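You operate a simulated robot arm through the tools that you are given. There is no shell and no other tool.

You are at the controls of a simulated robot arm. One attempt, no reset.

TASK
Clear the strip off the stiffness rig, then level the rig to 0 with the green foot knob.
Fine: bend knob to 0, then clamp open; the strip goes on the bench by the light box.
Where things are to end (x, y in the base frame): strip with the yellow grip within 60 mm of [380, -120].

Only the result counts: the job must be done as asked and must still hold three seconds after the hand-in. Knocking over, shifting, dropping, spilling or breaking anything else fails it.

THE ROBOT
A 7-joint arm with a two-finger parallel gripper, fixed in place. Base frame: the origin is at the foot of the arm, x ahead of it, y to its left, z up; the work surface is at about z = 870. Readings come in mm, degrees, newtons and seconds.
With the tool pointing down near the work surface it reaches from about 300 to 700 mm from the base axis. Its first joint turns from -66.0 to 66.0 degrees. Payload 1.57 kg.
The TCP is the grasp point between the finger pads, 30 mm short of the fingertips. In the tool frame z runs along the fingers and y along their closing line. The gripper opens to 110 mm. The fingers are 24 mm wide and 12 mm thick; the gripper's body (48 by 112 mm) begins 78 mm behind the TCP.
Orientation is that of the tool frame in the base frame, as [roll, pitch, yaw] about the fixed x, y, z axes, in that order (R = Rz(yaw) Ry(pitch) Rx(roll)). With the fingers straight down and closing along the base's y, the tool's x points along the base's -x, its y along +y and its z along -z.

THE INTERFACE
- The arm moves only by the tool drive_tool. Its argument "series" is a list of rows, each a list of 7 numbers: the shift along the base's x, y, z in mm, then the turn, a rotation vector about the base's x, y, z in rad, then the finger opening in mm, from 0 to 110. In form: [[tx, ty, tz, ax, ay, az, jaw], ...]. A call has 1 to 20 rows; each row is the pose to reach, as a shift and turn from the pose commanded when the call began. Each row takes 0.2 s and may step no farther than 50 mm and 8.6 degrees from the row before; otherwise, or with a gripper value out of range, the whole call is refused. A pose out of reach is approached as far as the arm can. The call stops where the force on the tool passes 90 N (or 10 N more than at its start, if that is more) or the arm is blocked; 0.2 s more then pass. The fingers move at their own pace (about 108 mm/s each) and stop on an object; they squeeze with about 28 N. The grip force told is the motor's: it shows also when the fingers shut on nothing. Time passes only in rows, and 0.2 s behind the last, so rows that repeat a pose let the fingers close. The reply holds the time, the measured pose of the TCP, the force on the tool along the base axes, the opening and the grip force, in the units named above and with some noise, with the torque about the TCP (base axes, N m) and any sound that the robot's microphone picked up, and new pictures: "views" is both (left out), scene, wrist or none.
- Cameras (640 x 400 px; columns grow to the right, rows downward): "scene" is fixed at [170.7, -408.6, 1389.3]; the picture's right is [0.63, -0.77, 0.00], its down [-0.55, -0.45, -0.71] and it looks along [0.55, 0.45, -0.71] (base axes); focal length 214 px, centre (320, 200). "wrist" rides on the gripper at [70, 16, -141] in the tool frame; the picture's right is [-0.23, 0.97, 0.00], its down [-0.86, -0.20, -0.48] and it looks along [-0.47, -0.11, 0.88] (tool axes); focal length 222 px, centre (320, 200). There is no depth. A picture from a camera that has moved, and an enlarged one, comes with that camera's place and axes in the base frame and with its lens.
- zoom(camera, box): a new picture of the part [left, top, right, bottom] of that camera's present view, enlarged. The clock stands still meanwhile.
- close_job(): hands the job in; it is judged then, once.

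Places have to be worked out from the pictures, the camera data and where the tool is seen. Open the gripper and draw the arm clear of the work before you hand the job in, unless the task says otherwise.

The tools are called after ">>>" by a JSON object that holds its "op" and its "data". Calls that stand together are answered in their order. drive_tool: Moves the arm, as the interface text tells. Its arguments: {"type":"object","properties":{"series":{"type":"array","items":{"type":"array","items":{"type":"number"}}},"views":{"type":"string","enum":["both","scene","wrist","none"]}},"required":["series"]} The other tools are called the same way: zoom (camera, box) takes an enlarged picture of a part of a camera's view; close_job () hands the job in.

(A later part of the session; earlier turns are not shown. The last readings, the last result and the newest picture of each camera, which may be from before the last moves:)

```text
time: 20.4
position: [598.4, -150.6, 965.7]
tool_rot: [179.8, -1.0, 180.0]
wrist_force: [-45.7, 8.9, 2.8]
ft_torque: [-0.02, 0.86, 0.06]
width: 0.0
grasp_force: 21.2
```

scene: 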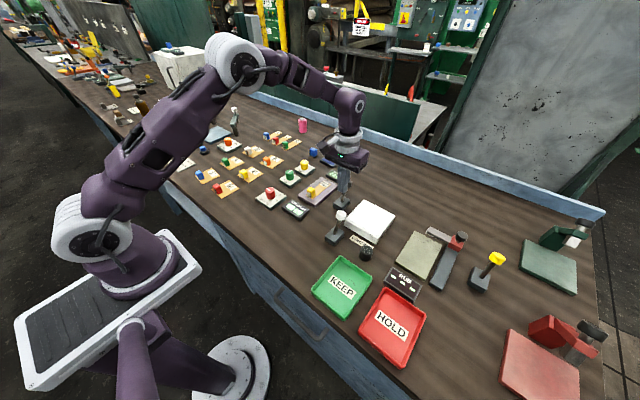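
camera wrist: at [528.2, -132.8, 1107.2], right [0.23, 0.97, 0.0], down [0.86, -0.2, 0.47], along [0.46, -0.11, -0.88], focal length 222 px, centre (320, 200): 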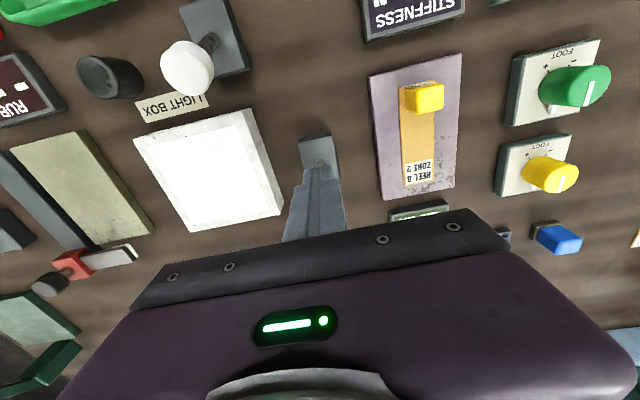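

Force rises steeply with hardly any motion, so the lever is at its far stop. I back off, lift and move to look at the strip and the rig.

>>> {"op": "drive_tool", "data": {"series": [[-20, 0, 0, 0, 0, 0, 0], [-50, 0, 0, 0, 0, 0, 0], [-70, 0, 35, 0, 0, 0, 40], [-80, 20, 75, 0, 0, 0, 60], [-90, 60, 95, 0, 0, 0, 80], [-100, 100, 95, 0, 0, 0, 100], [-100, 105, 95, 0, 0, 0, 110], [-100, 105, 95, 0, 0, 0, 110]]}}

>>> {"op": "zoom", "data": {"camera": "scene", "box": [300, 160, 396, 220]}}

>>> {"op": "zoom", "data": {"camera": "wrist", "box": [224, 110, 416, 230]}}

```text
time: 22.2
position: [505.3, -42.6, 1061.5]
tool_rot: [-180.0, 0.0, 179.9]
wrist_force: [1.5, 0.3, 0.0]
ft_torque: [0.0, -0.01, 0.0]
width: 109.9
grasp_force: 0.0
camera wrist: at [434.9, -25.9, 1203.3], right [0.23, 0.97, 0.0], down [0.85, -0.2, 0.48], along [0.47, -0.11, -0.88], focal length 222 px, centre (320, 200)
```

scene: 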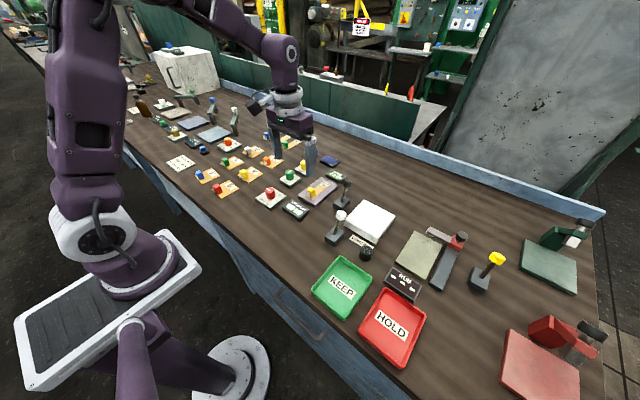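
wrist: 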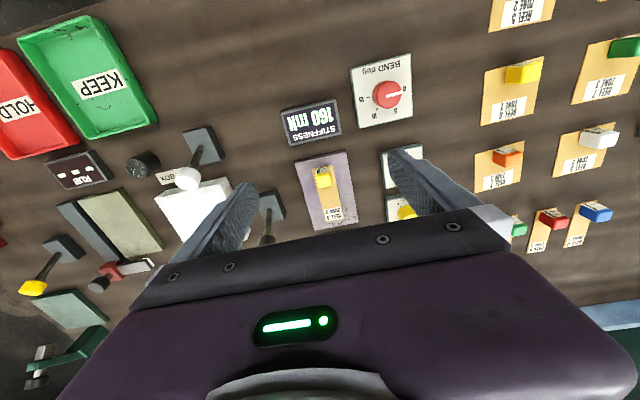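

```text
6.67 times, centred on (348, 190) of scene
camera zoom: at [170.7, -408.5, 1389.3], right [0.64, -0.77, 0.0], down [-0.55, -0.45, -0.71], along [0.55, 0.45, -0.71], focal length 1430 px, centre (133, 267)
```

zoom: 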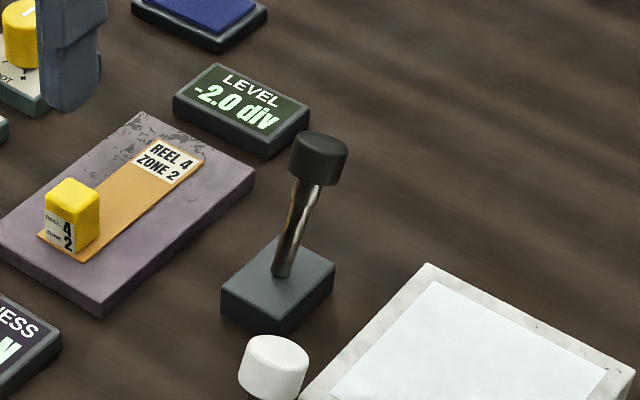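

```text
3.33 times, centred on (320, 170) of wrist
camera zoom: at [434.9, -25.9, 1203.3], right [0.23, 0.97, 0.0], down [0.85, -0.2, 0.48], along [0.47, -0.11, -0.88], focal length 740 px, centre (320, 300)
```

zoom: 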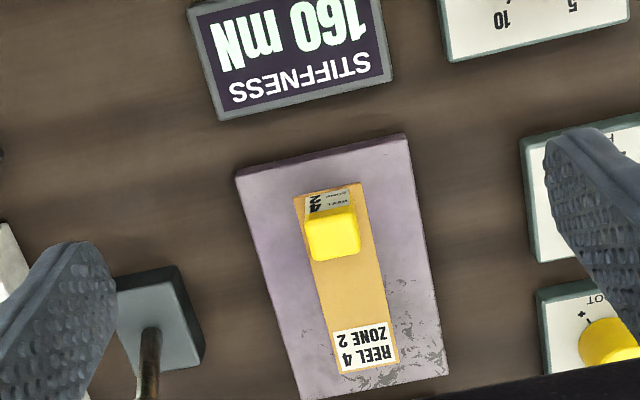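

The clamp lever now leans away, opposite to before. The yellow grip top is near (561, −50, 912), about 24 mm wide with the strip along +x. I descend over it with the jaw partly open, stopping short to check alignment.

>>> {"op": "drive_tool", "data": {"series": [[15, -2, -25, 0, 0, 0, 90], [30, -4, -50, 0, 0, 0, 70], [45, -8, -75, 0, 0, 0, 60], [56, -8, -100, 0, 0, 0, 60], [56, -8, -110, 0, 0, 0, 60], [56, -8, -110, 0, 0, 0, 60]]}}

>>> {"op": "zoom", "data": {"camera": "scene", "box": [280, 160, 360, 210]}}

>>> {"op": "zoom", "data": {"camera": "wrist", "box": [240, 120, 400, 220]}}

```text
time: 23.6
position: [557.6, -52.0, 952.6]
tool_rot: [180.0, 0.1, 180.0]
wrist_force: [-0.4, -0.2, 0.1]
ft_torque: [-0.02, 0.0, -0.02]
width: 60.0
grasp_force: 0.0
camera wrist: at [488.6, -35.7, 1092.9], right [0.23, 0.97, 0.0], down [0.86, -0.2, 0.48], along [0.47, -0.11, -0.88], focal length 222 px, centre (320, 200)
```

scene: 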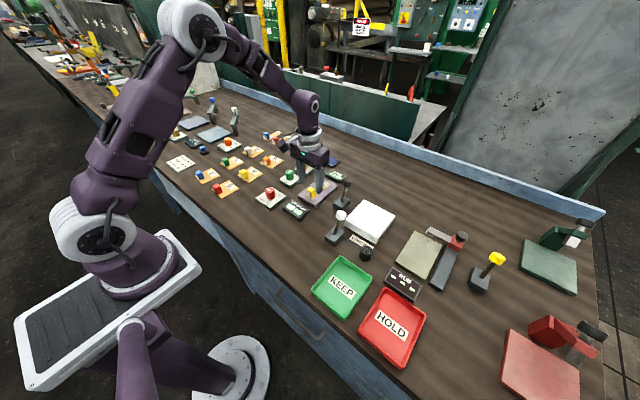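
wrist: 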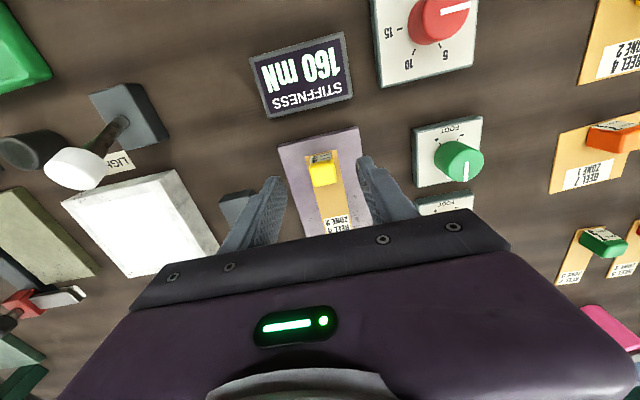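

```text
8.00 times, centred on (320, 185) of scene
camera zoom: at [170.8, -408.6, 1389.3], right [0.63, -0.77, 0.0], down [-0.55, -0.45, -0.71], along [0.55, 0.45, -0.71], focal length 1716 px, centre (320, 320)
```

zoom: 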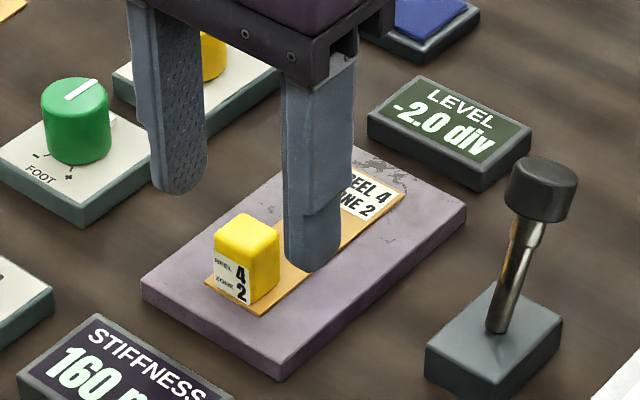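

```text
4.00 times, centred on (320, 170) of wrist
camera zoom: at [488.6, -35.7, 1092.9], right [0.23, 0.97, 0.0], down [0.86, -0.2, 0.48], along [0.47, -0.11, -0.88], focal length 888 px, centre (320, 320)
```

zoom: 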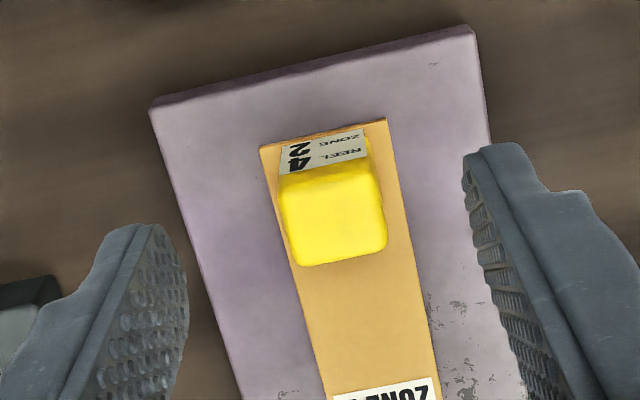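

The grip sits centred between the fingers, offset about 3 mm in x and 2 mm in y. I correct, descend 30 mm and close on it.

>>> {"op": "drive_tool", "data": {"series": [[3, 1.7, -15, 0, 0, 0, 60], [3, 1.7, -30, 0, 0, 0, 60], [3, 1.7, -30, 0, 0, 0, 40], [3, 1.7, -30, 0, 0, 0, 15], [3, 1.7, -30, 0, 0, 0, 15], [3, 1.7, -30, 0, 0, 0, 15]]}}

>>> {"op": "zoom", "data": {"camera": "scene", "box": [280, 160, 360, 210]}}

>>> {"op": "zoom", "data": {"camera": "wrist", "box": [240, 120, 400, 220]}}

```text
time: 25.0
position: [562.5, -51.4, 922.2]
tool_rot: [-179.9, 0.0, 180.0]
wrist_force: [-0.6, 0.1, -0.2]
ft_torque: [0.0, -0.01, 0.02]
width: 20.7
grasp_force: 27.8
camera wrist: at [492.2, -34.5, 1063.5], right [0.23, 0.97, 0.0], down [0.86, -0.2, 0.48], along [0.47, -0.11, -0.88], focal length 222 px, centre (320, 200)
```

scene: 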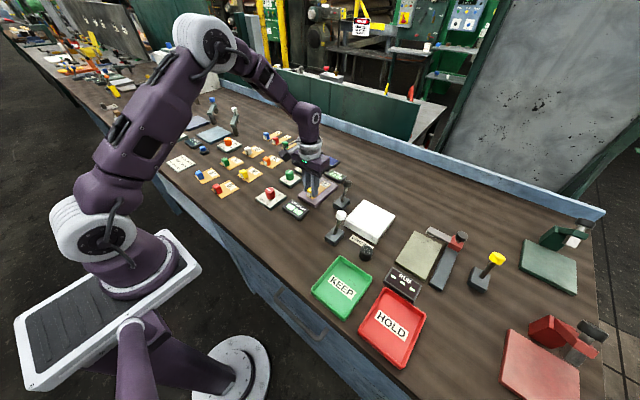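
wrist: 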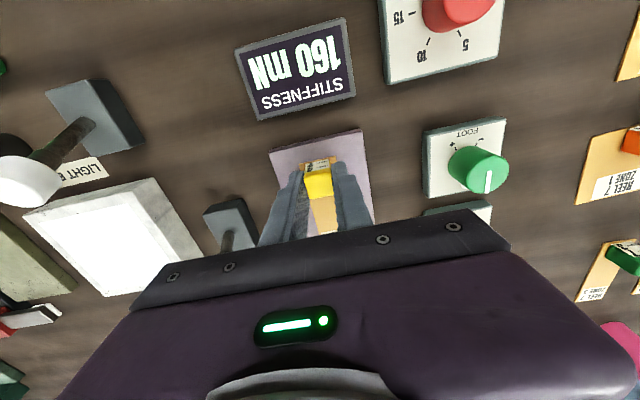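

```text
8.00 times, centred on (320, 185) of scene
camera zoom: at [170.8, -408.6, 1389.3], right [0.63, -0.77, 0.0], down [-0.55, -0.45, -0.71], along [0.55, 0.45, -0.71], focal length 1716 px, centre (320, 320)
```

zoom: 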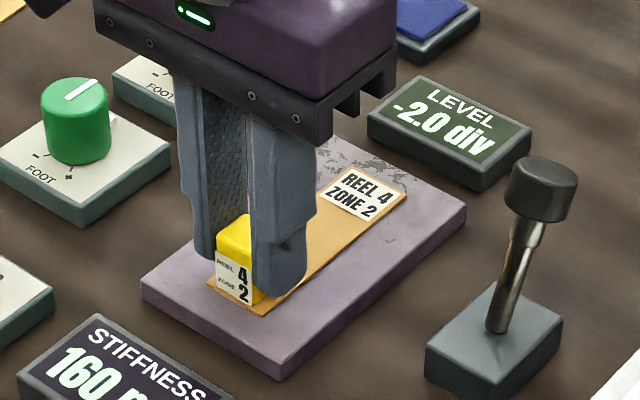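

```text
4.00 times, centred on (320, 170) of wrist
camera zoom: at [492.2, -34.5, 1063.5], right [0.23, 0.97, 0.0], down [0.86, -0.2, 0.48], along [0.47, -0.11, -0.88], focal length 888 px, centre (320, 320)
```

zoom: 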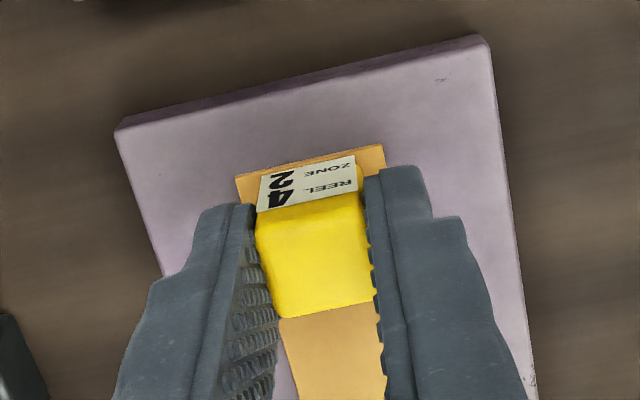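

The grip is held at 20.7 mm. I lift slowly, watching that the open clamp really lets the strip go.

>>> {"op": "drive_tool", "data": {"series": [[0, 0, 3, 0, 0, 0, 15], [0, 0, 6, 0, 0, 0, 15], [0, 0, 10, 0, 0, 0, 15], [0, 0, 10, 0, 0, 0, 15]], "views": "scene"}}

>>> {"op": "zoom", "data": {"camera": "scene", "box": [280, 160, 360, 210]}}

```text
time: 26.0
position: [562.8, -50.7, 933.3]
tool_rot: [180.0, 0.0, 179.9]
wrist_force: [0.0, -0.9, -0.5]
ft_torque: [-0.01, 0.0, 0.01]
width: 21.8
grasp_force: 7.7
```

scene: 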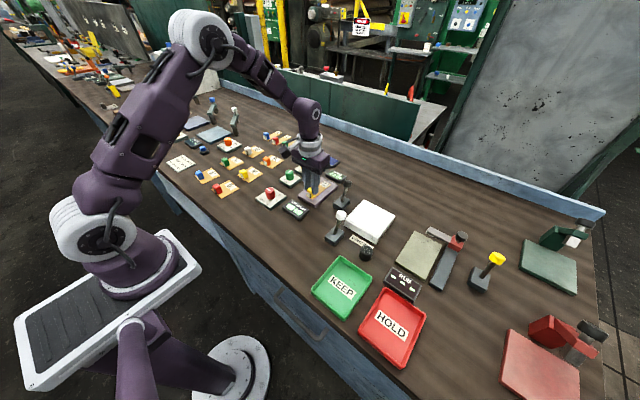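

```text
8.00 times, centred on (320, 185) of scene
camera zoom: at [170.8, -408.6, 1389.3], right [0.63, -0.77, 0.0], down [-0.55, -0.45, -0.71], along [0.55, 0.45, -0.71], focal length 1716 px, centre (320, 320)
```

zoom: 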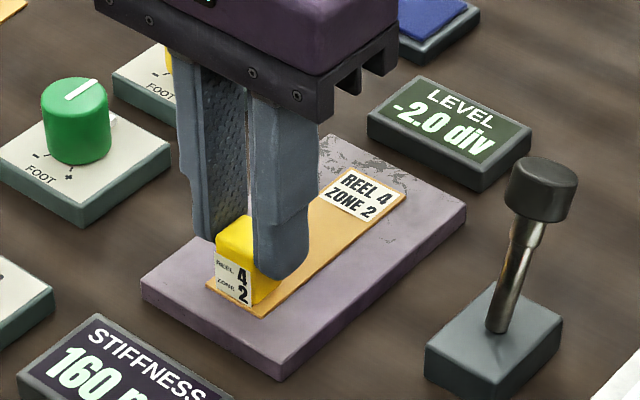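

The tool rose 10 mm but the strip stayed on the rig and the fingers slid up the grip, so something still holds it. I let the reading settle and look closer.

>>> {"op": "drive_tool", "data": {"series": [[0, 0, 0, 0, 0, 0, 15], [0, 0, 0, 0, 0, 0, 15]]}}

>>> {"op": "zoom", "data": {"camera": "wrist", "box": [240, 120, 400, 220]}}

>>> {"op": "zoom", "data": {"camera": "scene", "box": [296, 180, 344, 210]}}

>>> {"op": "zoom", "data": {"camera": "scene", "box": [320, 170, 384, 210]}}

>>> {"op": "zoom", "data": {"camera": "scene", "box": [310, 200, 390, 250]}}

```text
time: 26.6
position: [562.2, -51.0, 932.1]
tool_rot: [179.9, 0.0, 180.0]
wrist_force: [-0.4, 0.2, 1.8]
ft_torque: [-0.02, 0.01, 0.04]
width: 20.7
grasp_force: 27.9
camera wrist: at [492.8, -34.6, 1073.2], right [0.23, 0.97, 0.0], down [0.85, -0.2, 0.48], along [0.47, -0.11, -0.88], focal length 222 px, centre (320, 200)
```

scene: 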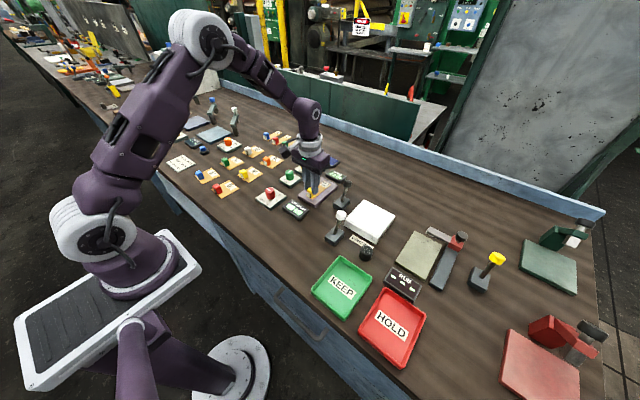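
wrist: 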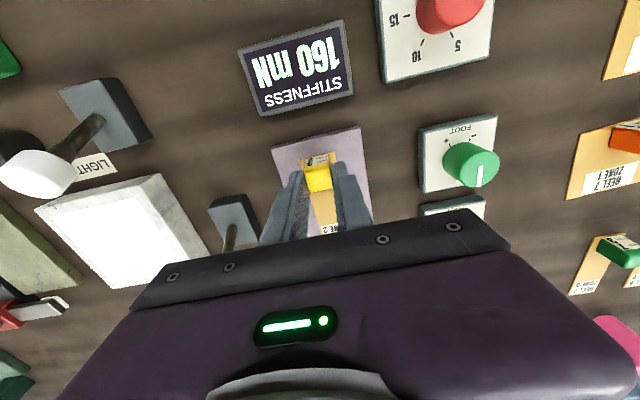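

```text
4.00 times, centred on (320, 170) of wrist
camera zoom: at [492.8, -34.6, 1073.2], right [0.23, 0.97, 0.0], down [0.85, -0.2, 0.48], along [0.47, -0.11, -0.88], focal length 888 px, centre (320, 320)
```

zoom: 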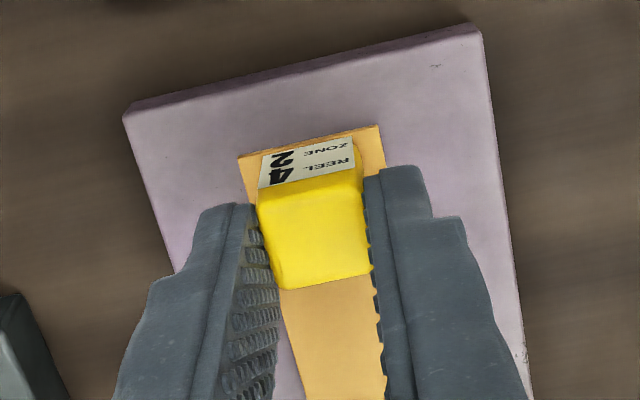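

```text
13.33 times, centred on (320, 195) of scene
camera zoom: at [170.7, -408.5, 1389.3], right [0.63, -0.77, 0.0], down [-0.55, -0.45, -0.71], along [0.55, 0.45, -0.71], focal length 2860 px, centre (320, 267)
```

zoom: 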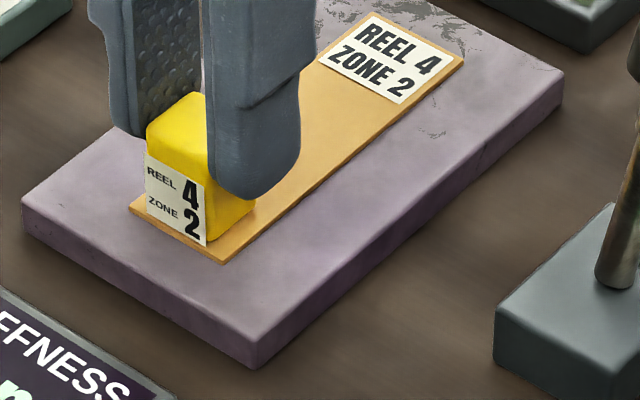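

```text
10.00 times, centred on (352, 190) of scene
camera zoom: at [170.7, -408.5, 1389.3], right [0.63, -0.77, 0.0], down [-0.55, -0.45, -0.71], along [0.55, 0.45, -0.71], focal length 2145 px, centre (0, 300)
```

zoom: 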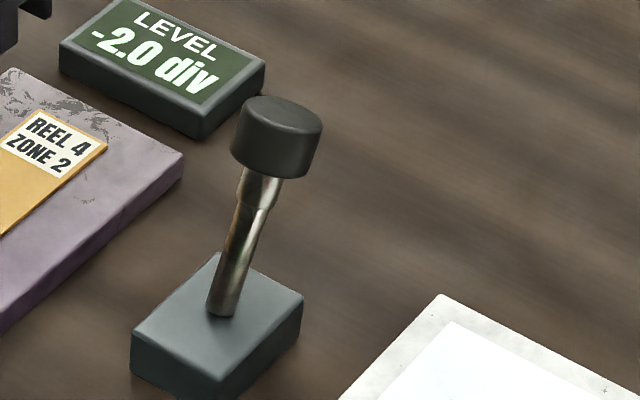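

```text
8.00 times, centred on (350, 225) of scene
camera zoom: at [170.7, -408.5, 1389.3], right [0.63, -0.77, 0.0], down [-0.55, -0.45, -0.71], along [0.55, 0.45, -0.71], focal length 1716 px, centre (80, 0)
```

zoom: 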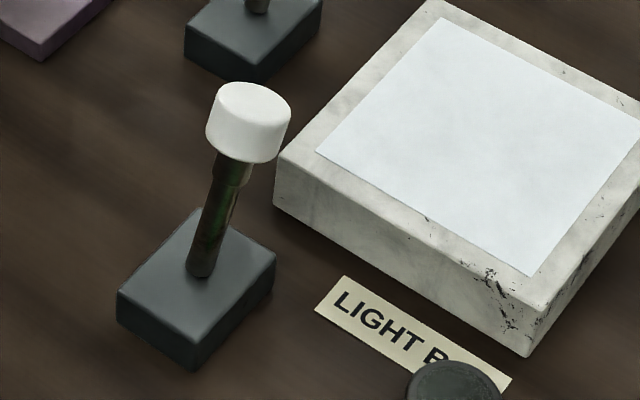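

The fingers slid up the grip with the strip unmoved. I reopen slightly, go back down, regrip, and lift only 1.5 mm to measure whether something is really holding it.

>>> {"op": "drive_tool", "data": {"series": [[0, 0, 0, 0, 0, 0, 40], [0, 0, -6, 0, 0, 0, 40], [0, 0, -11, 0, 0, 0, 40], [0, 0, -11, 0, 0, 0, 10], [0, 0, -11, 0, 0, 0, 10], [0, 0, -11, 0, 0, 0, 10]], "views": "none"}}

>>> {"op": "drive_tool", "data": {"series": [[0, 0, 1.5, 0, 0, 0, 10]], "views": "none"}}

>>> {"op": "drive_tool", "data": {"series": [[0, 0, 1.0, 0, 0, 0, 10]], "views": "none"}}

```text
time: 28.0
position: [562.1, -52.4, 920.2]
tool_rot: [180.0, 0.1, 180.0]
wrist_force: [0.4, -0.1, -0.8]
ft_torque: [0.01, 0.0, -0.02]
width: 20.8
grasp_force: 28.0
```

```text
time: 28.4
position: [562.5, -52.3, 922.1]
tool_rot: [-180.0, -0.1, 180.0]
wrist_force: [-0.6, 0.3, 0.0]
ft_torque: [0.01, -0.01, 0.0]
width: 20.8
grasp_force: 27.4
```

```text
time: 28.8
position: [562.7, -51.3, 924.1]
tool_rot: [180.0, -0.1, 179.9]
wrist_force: [0.5, 0.7, -0.7]
ft_torque: [-0.03, 0.03, 0.01]
width: 21.0
grasp_force: 27.7
```

There is no pulling force at all. I look to see whether the strip came up this time.

>>> {"op": "drive_tool", "data": {"series": [[0, 0, 3, 0, 0, 0, 10], [0, 0, 6, 0, 0, 0, 10]]}}

>>> {"op": "zoom", "data": {"camera": "scene", "box": [296, 180, 344, 210]}}

>>> {"op": "zoom", "data": {"camera": "wrist", "box": [280, 140, 360, 190]}}

```text
time: 29.4
position: [561.2, -52.1, 930.1]
tool_rot: [-179.9, -0.1, -180.0]
wrist_force: [1.0, 0.3, -0.3]
ft_torque: [-0.02, 0.0, 0.0]
width: 20.8
grasp_force: 27.9
camera wrist: at [492.4, -35.4, 1070.6], right [0.23, 0.97, 0.0], down [0.85, -0.2, 0.48], along [0.47, -0.11, -0.88], focal length 222 px, centre (320, 200)
```

scene: 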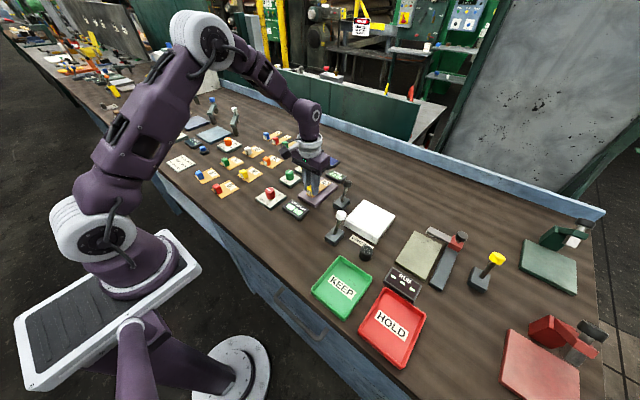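
wrist: 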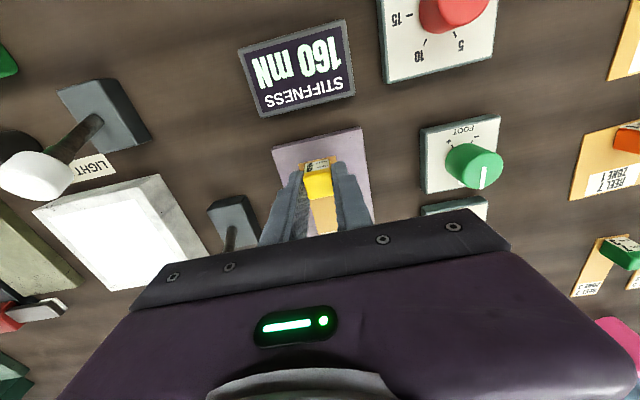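

```text
13.33 times, centred on (320, 195) of scene
camera zoom: at [170.8, -408.6, 1389.3], right [0.63, -0.77, 0.0], down [-0.55, -0.45, -0.71], along [0.55, 0.45, -0.71], focal length 2860 px, centre (320, 267)
```

zoom: 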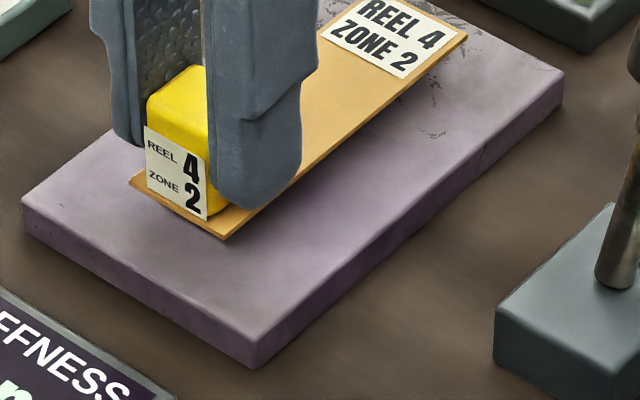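

```text
8.00 times, centred on (320, 165) of wrist
camera zoom: at [492.4, -35.4, 1070.6], right [0.23, 0.97, 0.0], down [0.85, -0.2, 0.48], along [0.47, -0.11, -0.88], focal length 1777 px, centre (320, 480)
```

zoom: 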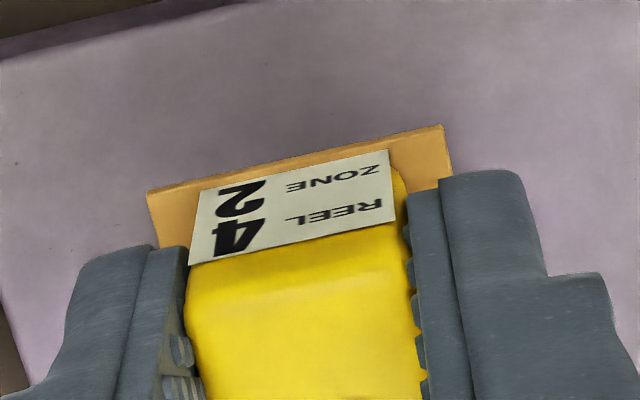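

This time the strip came up cleanly, free of the rig. I lift it higher in gentle steps and check that it stays in the fingers.

>>> {"op": "drive_tool", "data": {"series": [[0, 0, 8, 0, 0, 0, 5], [0, 0, 18, 0, 0, 0, 5], [0, 0, 30, 0, 0, 0, 5], [0, 0, 45, 0, 0, 0, 5], [0, 0, 60, 0, 0, 0, 5], [0, 0, 75, 0, 0, 0, 5], [0, 0, 90, 0, 0, 0, 5], [0, 0, 90, 0, 0, 0, 5]]}}

>>> {"op": "zoom", "data": {"camera": "scene", "box": [280, 130, 376, 190]}}

```text
time: 31.2
position: [561.9, -52.9, 1020.9]
tool_rot: [179.9, 0.0, 180.0]
wrist_force: [0.0, 0.6, -0.1]
ft_torque: [0.02, 0.0, 0.02]
width: 21.0
grasp_force: 28.0
camera wrist: at [493.2, -35.5, 1161.1], right [0.23, 0.97, 0.0], down [0.85, -0.2, 0.48], along [0.47, -0.11, -0.88], focal length 222 px, centre (320, 200)
```

scene: 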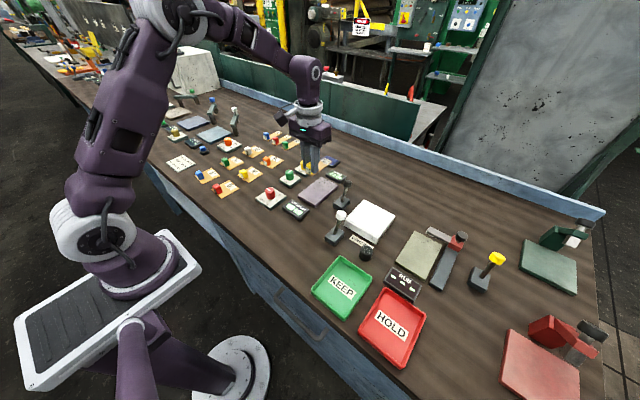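
wrist: 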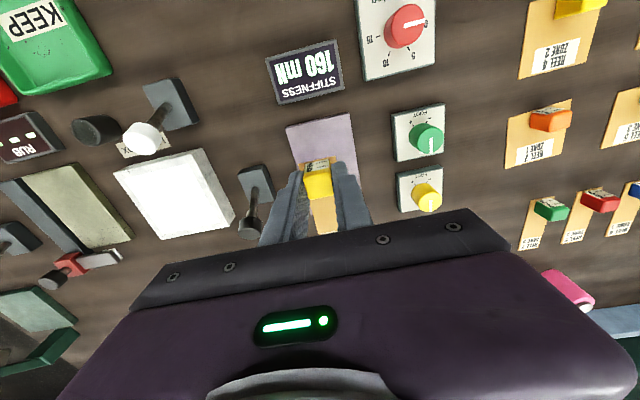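

```text
6.67 times, centred on (328, 160) of scene
camera zoom: at [170.7, -408.6, 1389.3], right [0.63, -0.77, 0.0], down [-0.55, -0.45, -0.71], along [0.55, 0.45, -0.71], focal length 1430 px, centre (267, 467)
```

zoom: 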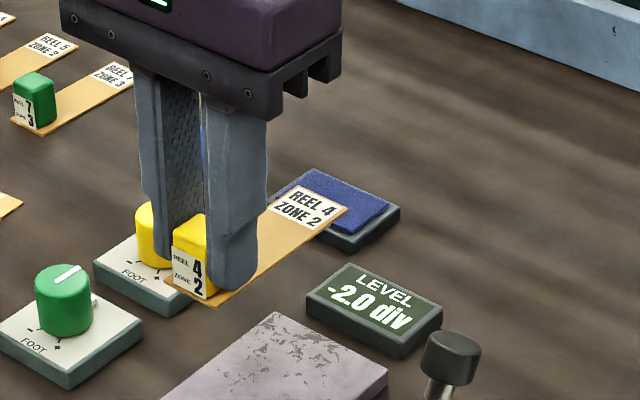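

The strip is held level and the rig is clear. I carry it at height to above about (375, −120).

>>> {"op": "drive_tool", "data": {"series": [[-10, -4, 0, 0, 0, 0, 5], [-28, -10, 0, 0, 0, 0, 5], [-46, -16, 0, 0, 0, 0, 5], [-66, -24, 0, 0, 0, 0, 5], [-86, -31, 0, 0, 0, 0, 5], [-106, -38, 0, 0, 0, 0, 5], [-126, -45, 0, 0, 0, 0, 5], [-146, -52, 0, 0, 0, 0, 5], [-166, -59, 0, 0, 0, 0, 5], [-180, -64, 0, 0, 0, 0, 5], [-187, -67, 0, 0, 0, 0, 5], [-187, -67, 0, 0, 0, 0, 5]]}}

>>> {"op": "zoom", "data": {"camera": "scene", "box": [220, 170, 348, 250]}}

```text
time: 33.8
position: [374.0, -118.3, 1019.4]
tool_rot: [-180.0, 0.0, 180.0]
wrist_force: [-0.7, -0.5, -0.3]
ft_torque: [-0.02, 0.0, -0.04]
width: 20.8
grasp_force: 27.7
camera wrist: at [304.4, -101.8, 1160.2], right [0.23, 0.97, 0.0], down [0.86, -0.2, 0.48], along [0.47, -0.11, -0.88], focal length 222 px, centre (320, 200)
```

scene: 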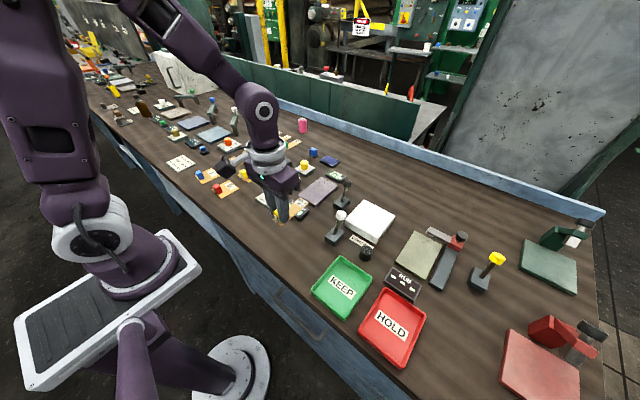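
wrist: 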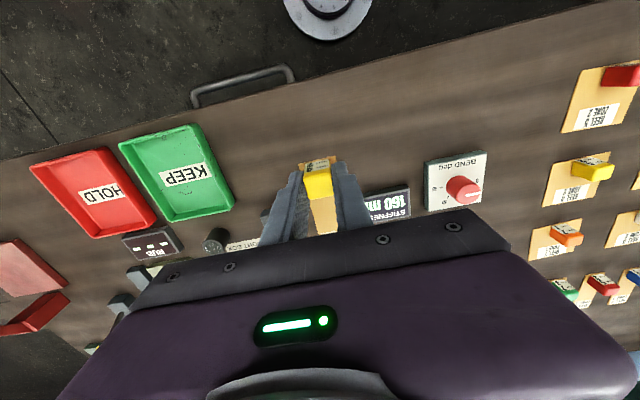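

```text
5.00 times, centred on (284, 210) of scene
camera zoom: at [170.7, -408.6, 1389.3], right [0.63, -0.77, 0.0], down [-0.55, -0.45, -0.71], along [0.55, 0.45, -0.71], focal length 1072 px, centre (500, 150)
```

zoom: 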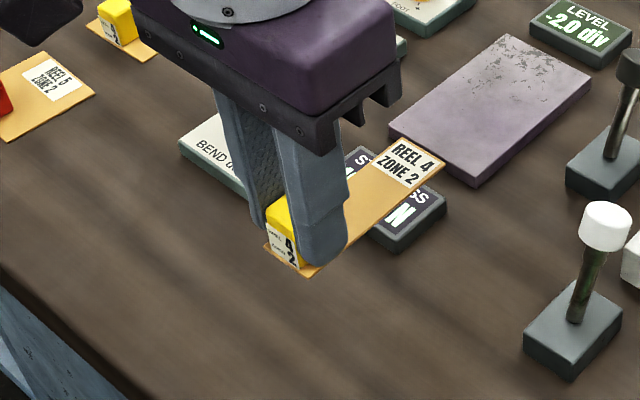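

The bench below is clear, with the display ending near y −89. I nudge to y ≈ −125 and lower to just above the bench.

>>> {"op": "drive_tool", "data": {"series": [[-2, -6, -20, 0, 0, 0, 5], [-4, -7, -40, 0, 0, 0, 5], [-4, -7, -60, 0, 0, 0, 5], [-4, -7, -80, 0, 0, 0, 5], [-4, -7, -95, 0, 0, 0, 5], [-4, -7, -102, 0, 0, 0, 5], [-4, -7, -106, 0, 0, 0, 5], [-4, -7, -106, 0, 0, 0, 5]]}}

>>> {"op": "zoom", "data": {"camera": "scene", "box": [240, 200, 336, 260]}}

```text
time: 35.6
position: [371.6, -126.8, 913.1]
tool_rot: [180.0, 0.1, 180.0]
wrist_force: [0.3, 0.5, -0.3]
ft_torque: [0.02, -0.01, -0.01]
width: 20.9
grasp_force: 27.6
camera wrist: at [302.1, -108.9, 1054.4], right [0.23, 0.97, 0.0], down [0.85, -0.2, 0.48], along [0.47, -0.11, -0.88], focal length 222 px, centre (320, 200)
```

scene: 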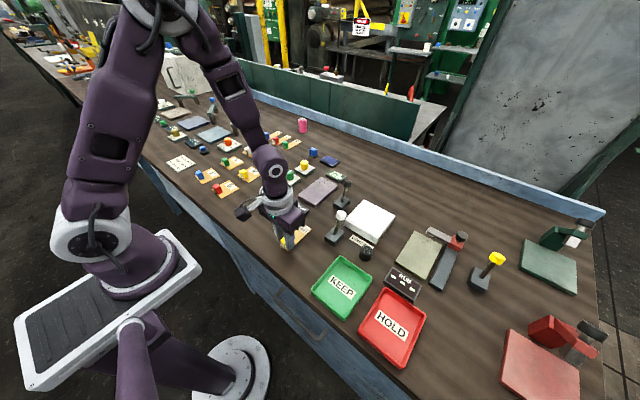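
wrist: 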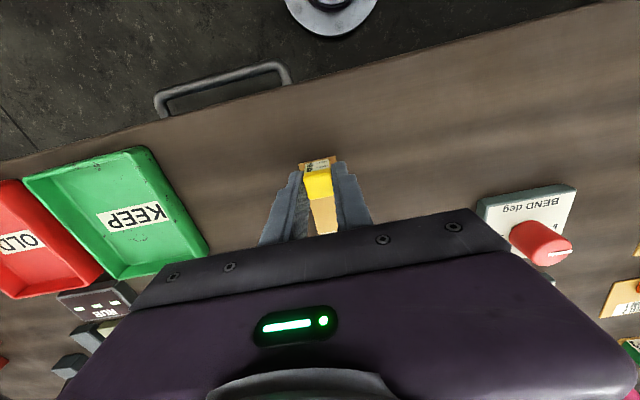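

```text
6.67 times, centred on (288, 230) of scene
camera zoom: at [170.8, -408.6, 1389.3], right [0.63, -0.77, 0.0], down [-0.55, -0.45, -0.71], along [0.55, 0.45, -0.71], focal length 1430 px, centre (533, 0)
```

zoom: 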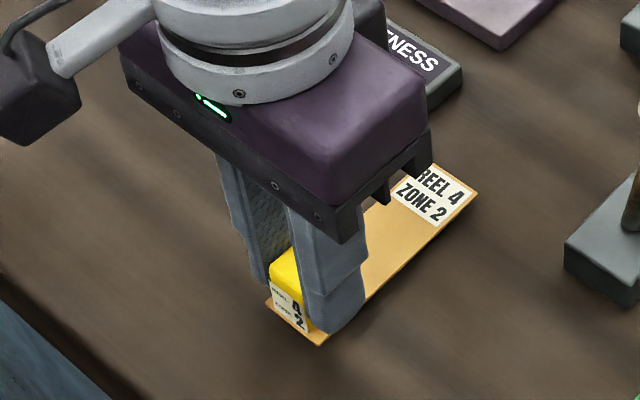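

The strip is just above the bench at z 913. I lower in millimetre steps until the bench takes it up.

>>> {"op": "drive_tool", "data": {"series": [[0, 0, -1, 0, 0, 0, 5], [0, 0, -2, 0, 0, 0, 5]], "views": "none"}}

>>> {"op": "drive_tool", "data": {"series": [[0, 0, -1, 0, 0, 0, 5]], "views": "none"}}

>>> {"op": "drive_tool", "data": {"series": [[0, 0, -1, 0, 0, 0, 5]], "views": "none"}}

```text
time: 36.2
position: [370.7, -125.9, 912.3]
tool_rot: [180.0, 0.1, 179.9]
wrist_force: [-0.8, -0.3, -0.7]
ft_torque: [-0.02, -0.01, 0.0]
width: 20.9
grasp_force: 27.8
```

```text
time: 36.6
position: [370.1, -124.6, 910.7]
tool_rot: [-180.0, 0.0, 179.9]
wrist_force: [-0.4, -0.1, -1.7]
ft_torque: [-0.01, 0.01, 0.0]
width: 20.7
grasp_force: 27.7
```

```text
time: 37.0
position: [370.2, -126.8, 909.3]
tool_rot: [-180.0, 0.1, 180.0]
wrist_force: [-0.2, 0.9, -0.5]
ft_torque: [-0.02, -0.01, 0.02]
width: 21.1
grasp_force: 27.8
```

>>> {"op": "zoom", "data": {"camera": "scene", "box": [270, 220, 318, 250]}}

>>> {"op": "drive_tool", "data": {"series": [[0, 0, -1, 0, 0, 0, 5]], "views": "none"}}

>>> {"op": "drive_tool", "data": {"series": [[0, 0, -1, 0, 0, 0, 5]], "views": "none"}}

```text
13.33 times, centred on (294, 235) of scene
camera zoom: at [170.7, -408.6, 1389.3], right [0.63, -0.77, 0.0], down [-0.55, -0.45, -0.71], along [0.55, 0.45, -0.71], focal length 2860 px, centre (667, -267)
```

zoom: 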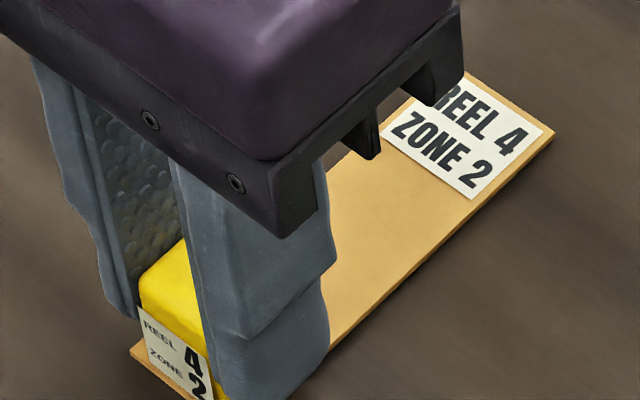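

```text
time: 37.4
position: [370.7, -125.3, 909.3]
tool_rot: [-179.9, -0.1, 180.0]
wrist_force: [0.3, 0.4, 0.4]
ft_torque: [0.03, -0.02, -0.03]
width: 20.7
grasp_force: 27.6
```

```text
time: 37.8
position: [370.4, -125.7, 908.4]
tool_rot: [-180.0, 0.1, -179.9]
wrist_force: [-1.6, 0.7, 19.3]
ft_torque: [0.06, -0.16, 0.02]
width: 20.7
grasp_force: 28.0
```

The bench now carries the strip, with 19 N of contact force. I ease up a millimetre, open, and lift straight up.

>>> {"op": "drive_tool", "data": {"series": [[0, 0, 1, 0, 0, 0, 5], [0, 0, 1, 0, 0, 0, 30], [0, 0, 1, 0, 0, 0, 50], [0, 0, 1, 0, 0, 0, 50], [0, 0, 15, 0, 0, 0, 50], [0, 0, 40, 0, 0, 0, 50], [0, 0, 80, 0, 0, 0, 50], [0, 0, 120, 0, 0, 0, 50], [0, 0, 160, 0, 0, 0, 90], [0, 0, 160, 0, 0, 0, 110]]}}

>>> {"op": "zoom", "data": {"camera": "scene", "box": [240, 190, 352, 260]}}

>>> {"op": "zoom", "data": {"camera": "wrist", "box": [224, 110, 416, 230]}}

```text
time: 40.0
position: [372.5, -123.5, 1066.3]
tool_rot: [180.0, 0.1, 180.0]
wrist_force: [-0.6, -0.8, 0.1]
ft_torque: [-0.01, 0.0, 0.0]
width: 109.9
grasp_force: 0.0
camera wrist: at [303.4, -106.9, 1207.1], right [0.23, 0.97, 0.0], down [0.85, -0.2, 0.48], along [0.47, -0.11, -0.88], focal length 222 px, centre (320, 200)
```

scene: 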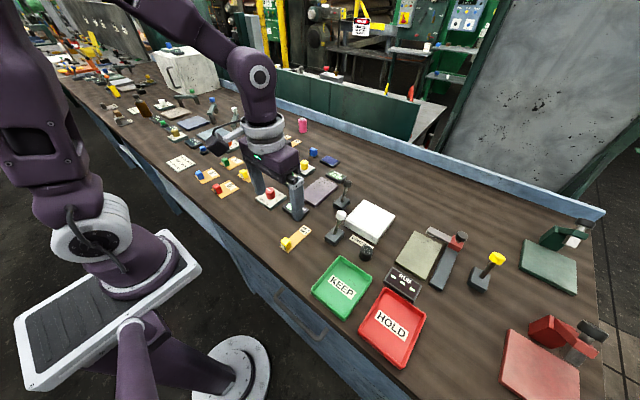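
wrist: 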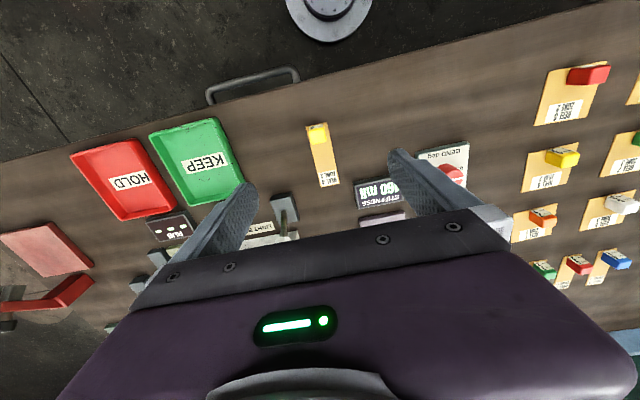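

```text
5.71 times, centred on (296, 225) of scene
camera zoom: at [170.7, -408.5, 1389.3], right [0.63, -0.77, 0.0], down [-0.55, -0.45, -0.71], along [0.55, 0.45, -0.71], focal length 1226 px, centre (457, 57)
```

zoom: 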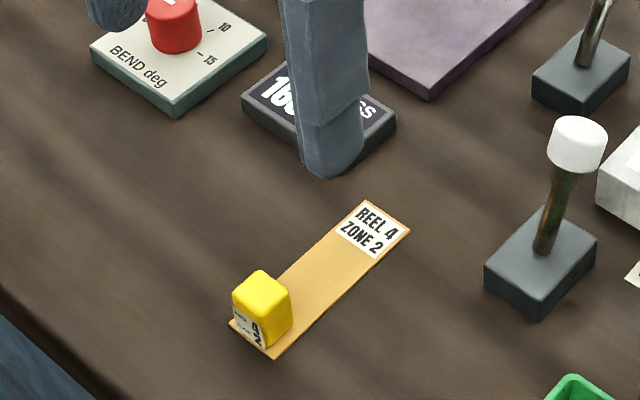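

```text
3.33 times, centred on (320, 170) of wrist
camera zoom: at [303.4, -106.9, 1207.1], right [0.23, 0.97, 0.0], down [0.85, -0.2, 0.48], along [0.47, -0.11, -0.88], focal length 740 px, centre (320, 300)
```

zoom: 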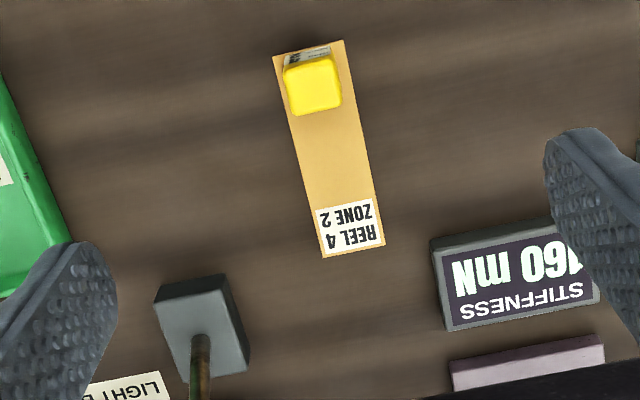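

The strip lies flat with its grip near (370, −126), about 12 mm from the target. Next I go above the green foot knob for a closer look.

>>> {"op": "drive_tool", "data": {"series": [[20, 18, 10, 0, 0, 0, 110], [50, 45, 10, 0, 0, 0, 110], [80, 73, 10, 0, 0, 0, 90], [110, 101, 10, 0, 0, 0, 70], [140, 129, 10, 0, 0, 0, 60], [170, 157, 0, 0, 0, 0, 60], [195, 180, -30, 0, 0, 0, 60], [205, 190, -61, 0, 0, 0, 60], [205, 190, -61, 0, 0, 0, 60]]}}

>>> {"op": "zoom", "data": {"camera": "scene", "box": [260, 140, 356, 200]}}

>>> {"op": "zoom", "data": {"camera": "wrist", "box": [240, 100, 400, 200]}}

```text
time: 42.0
position: [579.4, 65.6, 1005.6]
tool_rot: [180.0, 0.0, 180.0]
wrist_force: [0.4, -0.6, -0.5]
ft_torque: [-0.01, 0.0, 0.0]
width: 60.0
grasp_force: 0.1
camera wrist: at [509.1, 81.3, 1145.9], right [0.23, 0.97, 0.0], down [0.85, -0.2, 0.48], along [0.47, -0.11, -0.88], focal length 222 px, centre (320, 200)
```

scene: 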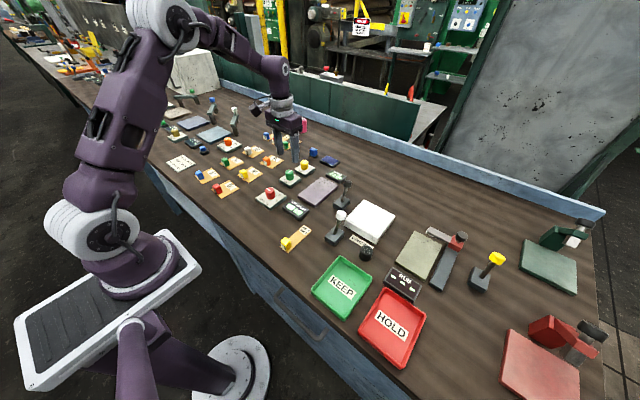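
wrist: 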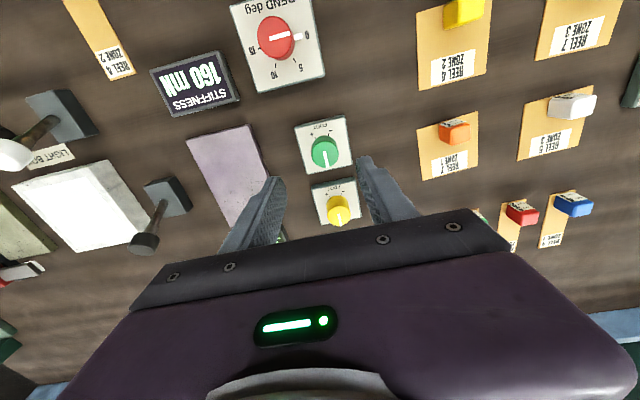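

```text
6.67 times, centred on (308, 170) of scene
camera zoom: at [170.8, -408.5, 1389.3], right [0.64, -0.77, 0.0], down [-0.55, -0.45, -0.71], along [0.55, 0.45, -0.71], focal length 1430 px, centre (400, 400)
```

zoom: 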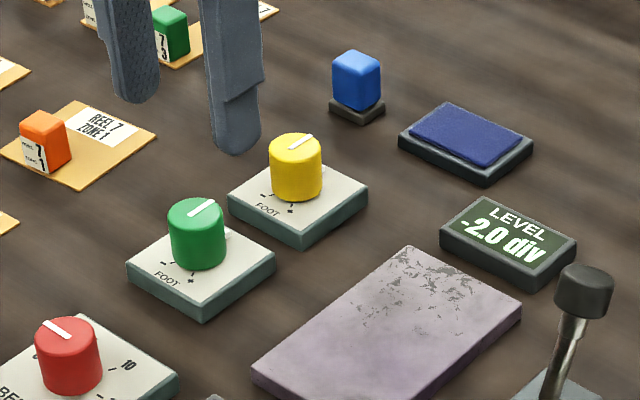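

```text
4.00 times, centred on (320, 150) of wrist
camera zoom: at [509.1, 81.3, 1145.9], right [0.23, 0.97, 0.0], down [0.85, -0.2, 0.48], along [0.47, -0.11, -0.88], focal length 888 px, centre (320, 400)
```

zoom: 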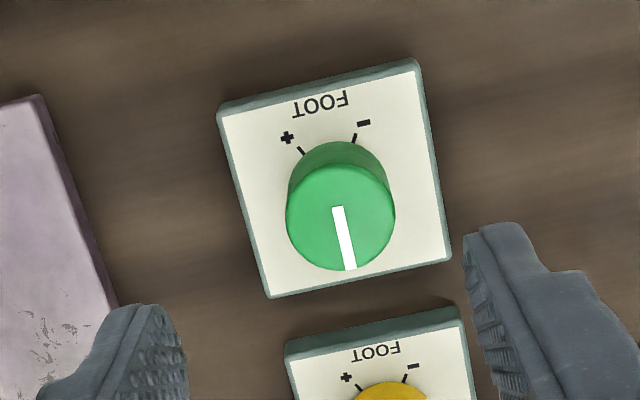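

The green knob's axis is at (580, 70) with its top near z 912, pointing straight away. + is on the right (−y) side, so clockwise should raise the level. I shift over it, descend and grip.

>>> {"op": "drive_tool", "data": {"series": [[1.2, 4.7, -30, 0, 0, 0, 60], [1.2, 4.7, -60, 0, 0, 0, 60], [1.2, 4.7, -86.5, 0, 0, 0, 60], [1.2, 4.7, -86.5, 0, 0, 0, 40], [1.2, 4.7, -86.5, 0, 0, 0, 15], [1.2, 4.7, -86.5, 0, 0, 0, 15], [1.2, 4.7, -86.5, 0, 0, 0, 15]]}}

>>> {"op": "zoom", "data": {"camera": "scene", "box": [260, 140, 356, 200]}}

>>> {"op": "zoom", "data": {"camera": "wrist", "box": [240, 100, 400, 200]}}

```text
time: 43.6
position: [580.7, 69.3, 920.2]
tool_rot: [179.8, 0.0, -180.0]
wrist_force: [2.6, 15.7, -6.8]
ft_torque: [-0.19, -0.66, -0.05]
width: 29.4
grasp_force: 39.5
camera wrist: at [510.5, 86.3, 1060.4], right [0.23, 0.97, 0.0], down [0.86, -0.2, 0.48], along [0.47, -0.11, -0.88], focal length 222 px, centre (320, 200)
```

scene: 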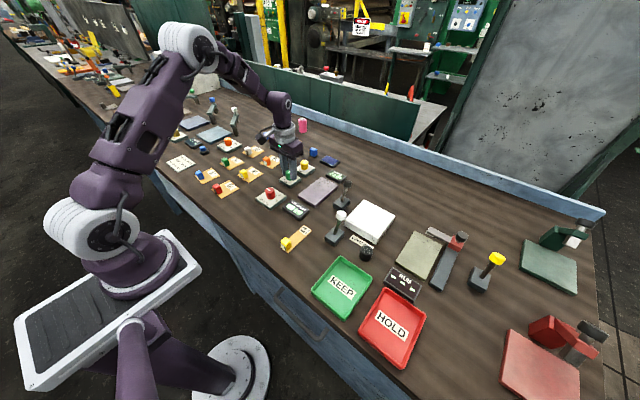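
wrist: 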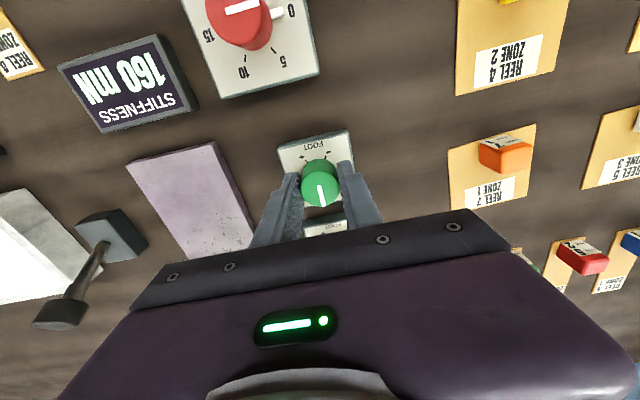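

```text
6.67 times, centred on (308, 170) of scene
camera zoom: at [170.9, -408.1, 1389.4], right [0.64, -0.77, 0.0], down [-0.55, -0.45, -0.71], along [0.55, 0.45, -0.71], focal length 1430 px, centre (400, 400)
```

zoom: 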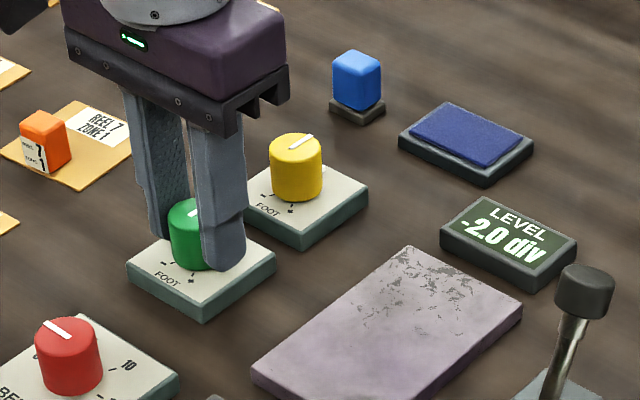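

```text
4.00 times, centred on (320, 150) of wrist
camera zoom: at [510.5, 86.3, 1060.4], right [0.23, 0.97, 0.0], down [0.86, -0.2, 0.48], along [0.47, -0.11, -0.88], focal length 888 px, centre (320, 400)
```

zoom: 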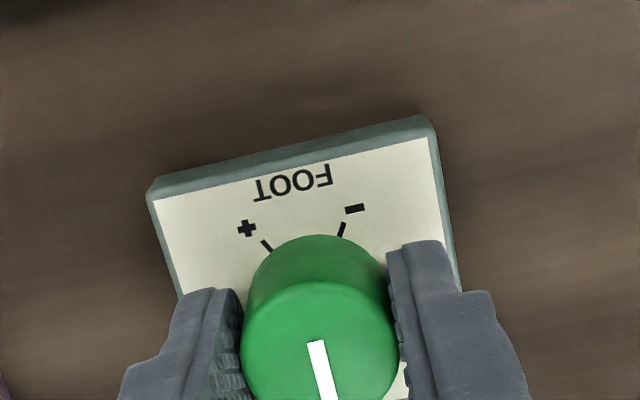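

The knob is gripped and the display (−2.0 div) stays visible to the scene camera. I turn about 20° clockwise and read it.

>>> {"op": "drive_tool", "data": {"series": [[0, 0.8, 0, 0, 0, -0.12, 15], [0, 0.8, 0, 0, 0, -0.24, 15], [0, 0.8, 0, 0, 0, -0.35, 15], [0, 0.8, 0, 0, 0, -0.35, 15]]}}

>>> {"op": "zoom", "data": {"camera": "scene", "box": [270, 145, 350, 195]}}

```text
time: 44.6
position: [579.5, 70.6, 919.4]
tool_rot: [179.9, 0.2, 159.9]
wrist_force: [22.8, 14.9, -10.7]
ft_torque: [-0.25, -0.45, 0.01]
width: 29.5
grasp_force: 39.3
camera wrist: at [519.8, 109.5, 1060.3], right [0.55, 0.84, 0.0], down [0.73, -0.48, 0.48], along [0.4, -0.26, -0.88], focal length 222 px, centre (320, 200)
```

scene: 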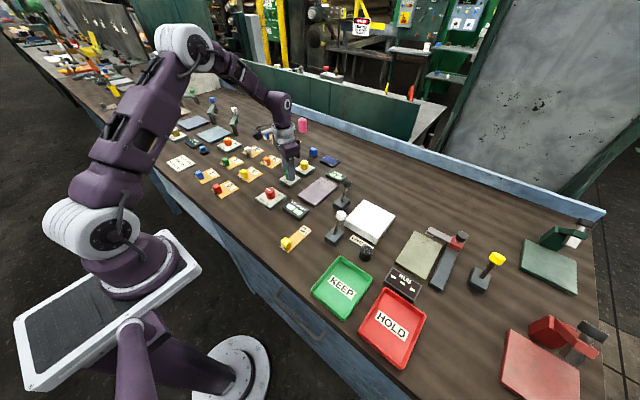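
wrist: 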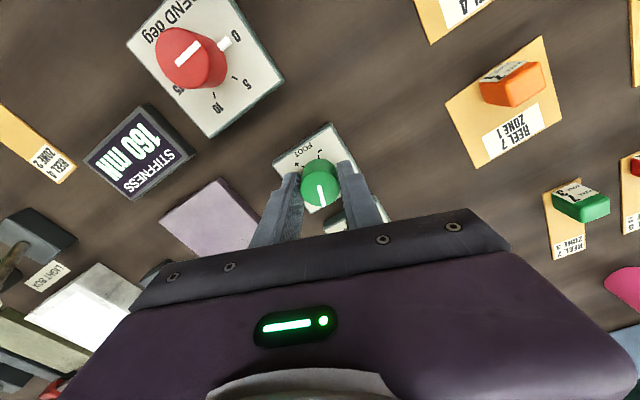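

```text
8.00 times, centred on (310, 170) of scene
camera zoom: at [171.5, -408.2, 1389.3], right [0.63, -0.77, 0.0], down [-0.55, -0.45, -0.71], along [0.55, 0.45, -0.71], focal length 1716 px, centre (400, 440)
```

zoom: 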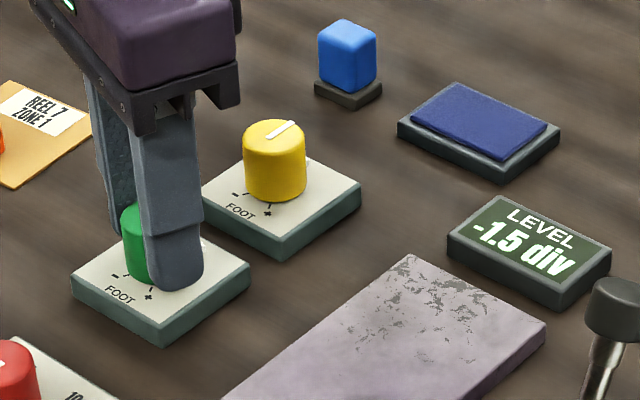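

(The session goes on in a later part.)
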